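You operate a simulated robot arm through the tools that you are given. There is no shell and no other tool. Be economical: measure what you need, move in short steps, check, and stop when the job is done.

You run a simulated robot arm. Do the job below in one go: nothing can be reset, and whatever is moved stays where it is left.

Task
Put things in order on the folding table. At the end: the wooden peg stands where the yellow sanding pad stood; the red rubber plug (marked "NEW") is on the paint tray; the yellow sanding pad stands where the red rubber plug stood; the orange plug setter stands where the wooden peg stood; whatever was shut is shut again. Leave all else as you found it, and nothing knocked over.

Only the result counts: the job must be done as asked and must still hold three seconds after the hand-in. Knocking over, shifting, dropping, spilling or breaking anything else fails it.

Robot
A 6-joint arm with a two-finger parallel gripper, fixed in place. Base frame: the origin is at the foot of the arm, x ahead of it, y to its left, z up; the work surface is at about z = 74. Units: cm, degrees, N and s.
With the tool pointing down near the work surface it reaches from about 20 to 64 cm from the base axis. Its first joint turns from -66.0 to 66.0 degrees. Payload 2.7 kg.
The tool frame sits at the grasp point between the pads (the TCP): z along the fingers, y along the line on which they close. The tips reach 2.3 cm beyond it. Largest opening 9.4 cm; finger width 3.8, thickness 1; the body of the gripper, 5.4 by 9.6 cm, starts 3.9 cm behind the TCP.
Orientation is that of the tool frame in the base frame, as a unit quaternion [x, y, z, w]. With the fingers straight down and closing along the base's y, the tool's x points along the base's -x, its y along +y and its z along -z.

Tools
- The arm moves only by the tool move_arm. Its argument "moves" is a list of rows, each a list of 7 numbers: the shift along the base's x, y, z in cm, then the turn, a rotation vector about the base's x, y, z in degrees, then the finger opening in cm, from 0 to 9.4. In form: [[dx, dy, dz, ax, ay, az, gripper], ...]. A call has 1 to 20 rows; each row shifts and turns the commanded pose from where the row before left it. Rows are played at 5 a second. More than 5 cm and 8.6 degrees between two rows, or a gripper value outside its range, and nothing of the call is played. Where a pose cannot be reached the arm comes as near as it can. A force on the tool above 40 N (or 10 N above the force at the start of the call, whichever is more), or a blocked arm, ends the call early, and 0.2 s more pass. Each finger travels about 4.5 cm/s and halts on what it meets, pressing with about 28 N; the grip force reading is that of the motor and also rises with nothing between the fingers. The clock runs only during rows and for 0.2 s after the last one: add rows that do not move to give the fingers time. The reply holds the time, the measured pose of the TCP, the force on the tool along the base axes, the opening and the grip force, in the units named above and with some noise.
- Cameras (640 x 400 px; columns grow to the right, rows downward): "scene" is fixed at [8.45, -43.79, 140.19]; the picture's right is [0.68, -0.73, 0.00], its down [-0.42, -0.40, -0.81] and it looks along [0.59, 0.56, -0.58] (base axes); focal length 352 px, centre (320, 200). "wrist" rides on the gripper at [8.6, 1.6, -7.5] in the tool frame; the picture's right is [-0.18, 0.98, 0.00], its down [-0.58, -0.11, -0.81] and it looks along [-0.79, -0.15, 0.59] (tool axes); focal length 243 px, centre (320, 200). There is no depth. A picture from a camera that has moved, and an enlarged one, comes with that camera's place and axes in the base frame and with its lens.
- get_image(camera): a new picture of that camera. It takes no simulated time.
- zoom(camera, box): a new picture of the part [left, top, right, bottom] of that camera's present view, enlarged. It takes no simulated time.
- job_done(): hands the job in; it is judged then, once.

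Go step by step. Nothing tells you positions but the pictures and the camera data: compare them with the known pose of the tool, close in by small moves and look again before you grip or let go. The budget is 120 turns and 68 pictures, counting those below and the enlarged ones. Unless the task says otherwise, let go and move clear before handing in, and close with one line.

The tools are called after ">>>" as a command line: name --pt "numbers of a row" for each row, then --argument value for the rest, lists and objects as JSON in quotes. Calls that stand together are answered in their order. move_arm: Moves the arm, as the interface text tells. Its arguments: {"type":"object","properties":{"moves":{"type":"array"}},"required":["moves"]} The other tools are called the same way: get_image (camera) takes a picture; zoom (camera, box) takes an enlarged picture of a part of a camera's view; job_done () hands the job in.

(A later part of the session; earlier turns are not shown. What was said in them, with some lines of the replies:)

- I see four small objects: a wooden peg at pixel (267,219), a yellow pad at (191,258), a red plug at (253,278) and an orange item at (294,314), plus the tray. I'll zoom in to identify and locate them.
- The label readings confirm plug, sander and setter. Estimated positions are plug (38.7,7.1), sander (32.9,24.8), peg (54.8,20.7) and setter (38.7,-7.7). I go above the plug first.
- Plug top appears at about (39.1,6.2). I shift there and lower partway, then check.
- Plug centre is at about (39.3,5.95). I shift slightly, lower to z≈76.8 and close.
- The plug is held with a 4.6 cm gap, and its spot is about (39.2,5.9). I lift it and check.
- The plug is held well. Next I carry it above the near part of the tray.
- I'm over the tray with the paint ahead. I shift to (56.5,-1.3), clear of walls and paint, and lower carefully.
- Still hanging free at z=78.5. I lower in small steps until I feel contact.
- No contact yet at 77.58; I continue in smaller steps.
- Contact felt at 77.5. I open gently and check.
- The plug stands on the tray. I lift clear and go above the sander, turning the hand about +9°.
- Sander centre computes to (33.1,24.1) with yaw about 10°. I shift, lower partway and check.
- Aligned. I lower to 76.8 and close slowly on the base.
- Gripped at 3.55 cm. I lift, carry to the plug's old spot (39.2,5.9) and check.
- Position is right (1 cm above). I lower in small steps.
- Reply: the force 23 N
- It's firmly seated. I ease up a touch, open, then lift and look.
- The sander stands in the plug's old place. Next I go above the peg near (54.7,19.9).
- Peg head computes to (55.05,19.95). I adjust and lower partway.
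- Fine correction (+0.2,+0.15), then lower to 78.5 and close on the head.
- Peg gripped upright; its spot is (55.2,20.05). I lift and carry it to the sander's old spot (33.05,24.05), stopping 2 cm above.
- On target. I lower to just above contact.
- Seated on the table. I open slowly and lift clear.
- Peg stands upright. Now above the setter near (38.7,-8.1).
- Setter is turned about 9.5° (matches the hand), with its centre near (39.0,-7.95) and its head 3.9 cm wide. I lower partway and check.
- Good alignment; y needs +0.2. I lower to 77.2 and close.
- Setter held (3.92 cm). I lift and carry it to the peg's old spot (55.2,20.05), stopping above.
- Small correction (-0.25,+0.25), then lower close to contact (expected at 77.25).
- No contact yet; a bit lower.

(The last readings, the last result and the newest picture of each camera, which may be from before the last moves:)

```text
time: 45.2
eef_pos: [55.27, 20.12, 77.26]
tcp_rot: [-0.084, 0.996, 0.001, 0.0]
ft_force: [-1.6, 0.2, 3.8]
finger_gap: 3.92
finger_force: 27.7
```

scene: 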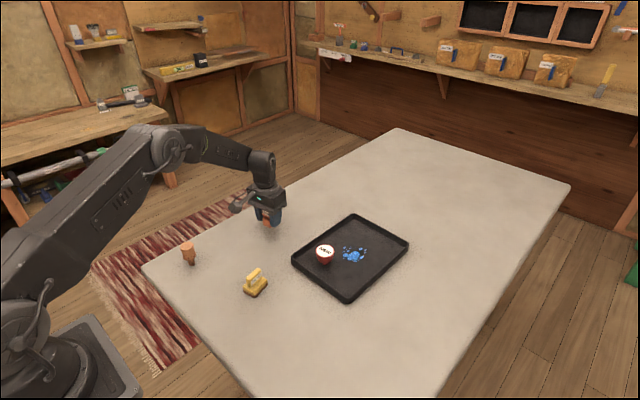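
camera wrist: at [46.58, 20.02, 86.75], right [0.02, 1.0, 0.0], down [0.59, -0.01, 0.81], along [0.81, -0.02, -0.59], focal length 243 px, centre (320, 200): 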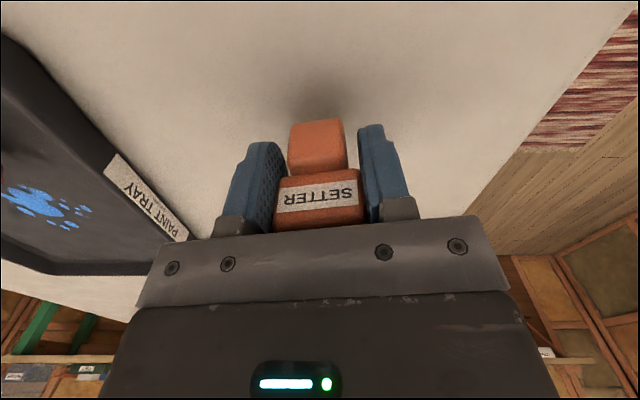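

Light contact. I open slowly and lift clear.

>>> move_arm --pt "0 0 0 0 0 0 4.1" --pt "0 0 0 0 0 0 4.5" --pt "0 0 0 0 0 0 6" --pt "0 0 0 0 0 0 8" --pt "0 0 0 0 0 0 8" --pt "0 0 2 0 0 0 8" --pt "0 0 4 0 0 0 8" --pt "0 0 4 0 0 0 8" --pt "-3 -3 3 0 0 0 8" --pt "0 0 0 0 0 0 8"

>>> get_image --camera "wrist"

>>> get_image --camera "scene"

```text
refused: row 9 steps farther than a row can; nothing moved
```

```text
27 pictures are left
camera wrist: at [46.43, 20.34, 84.71], right [0.02, 1.0, 0.0], down [0.59, -0.01, 0.81], along [0.81, -0.01, -0.59], focal length 243 px, centre (320, 200)
```

wrist: 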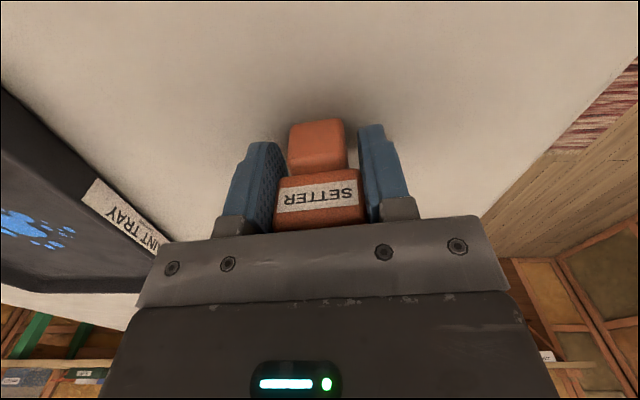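

```text
26 pictures are left
```

scene: 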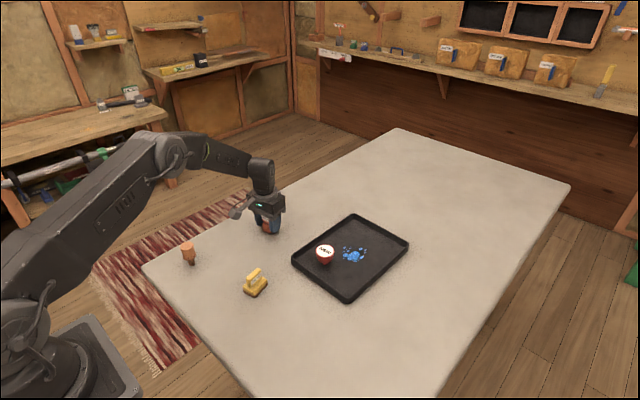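

The one over-long row was refused, so I repeat it with smaller steps.

>>> move_arm --pt "0 0 0 0 0 0 4.1" --pt "0 0 0 0 0 0 4.5" --pt "0 0 0 0 0 0 6" --pt "0 0 0 0 0 0 8" --pt "0 0 0 0 0 0 8" --pt "0 0 2 0 0 0 8" --pt "0 0 4 0 0 0 8" --pt "0 0 4 0 0 0 8" --pt "-2 -2 3 0 0 0 8" --pt "-2 -2 3 0 0 0 8" --pt "0 0 0 0 0 0 8"

>>> get_image --camera "wrist"

>>> zoom --camera "scene" --box '[160, 170, 420, 340]'

```text
time: 47.6
eef_pos: [51.25, 16.25, 92.98]
tcp_rot: [-0.083, 0.997, 0.0, 0.0]
ft_force: [1.1, -0.7, -0.9]
finger_gap: 7.98
finger_force: 0.2
```

```text
25 pictures are left
camera wrist: at [42.41, 16.31, 100.63], right [0.02, 1.0, 0.0], down [0.59, -0.01, 0.81], along [0.81, -0.01, -0.59], focal length 243 px, centre (320, 200)
```

wrist: 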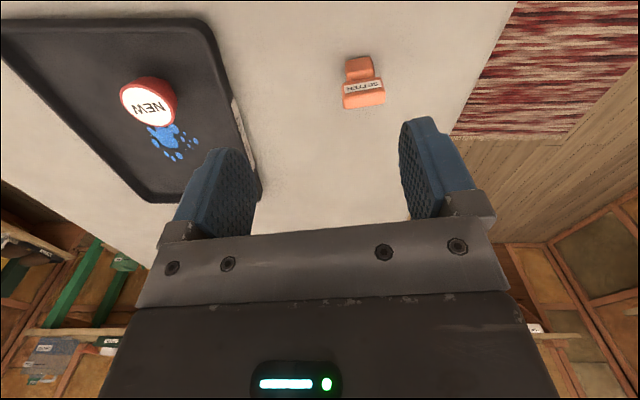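

```text
2.35 times, centred on (290, 255) of scene
camera zoom: at [8.44, -43.8, 140.19], right [0.68, -0.73, 0.0], down [-0.42, -0.4, -0.81], along [0.59, 0.56, -0.58], focal length 828 px, centre (391, 71)
```

zoom: 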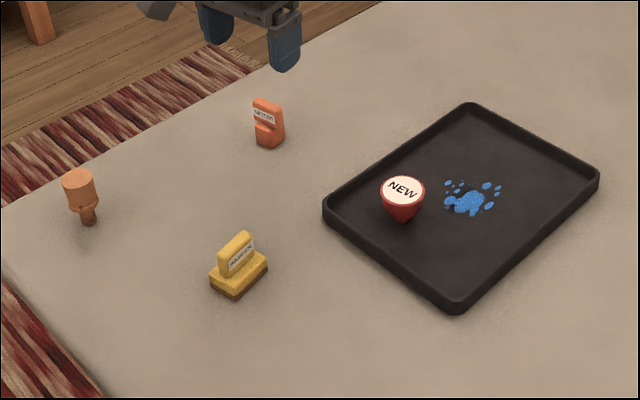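

All four items stand upright where they should, nothing was shut to begin with, and the hand is clear. I hand in.

>>> job_done

```text
The job is handed in.
```

The job is handed in: the red plug is on the paint tray, and the sanding pad, wooden peg and plug setter each stand in their new places. In the last picture all four stood upright, and I saw nothing on the table that had been shut.
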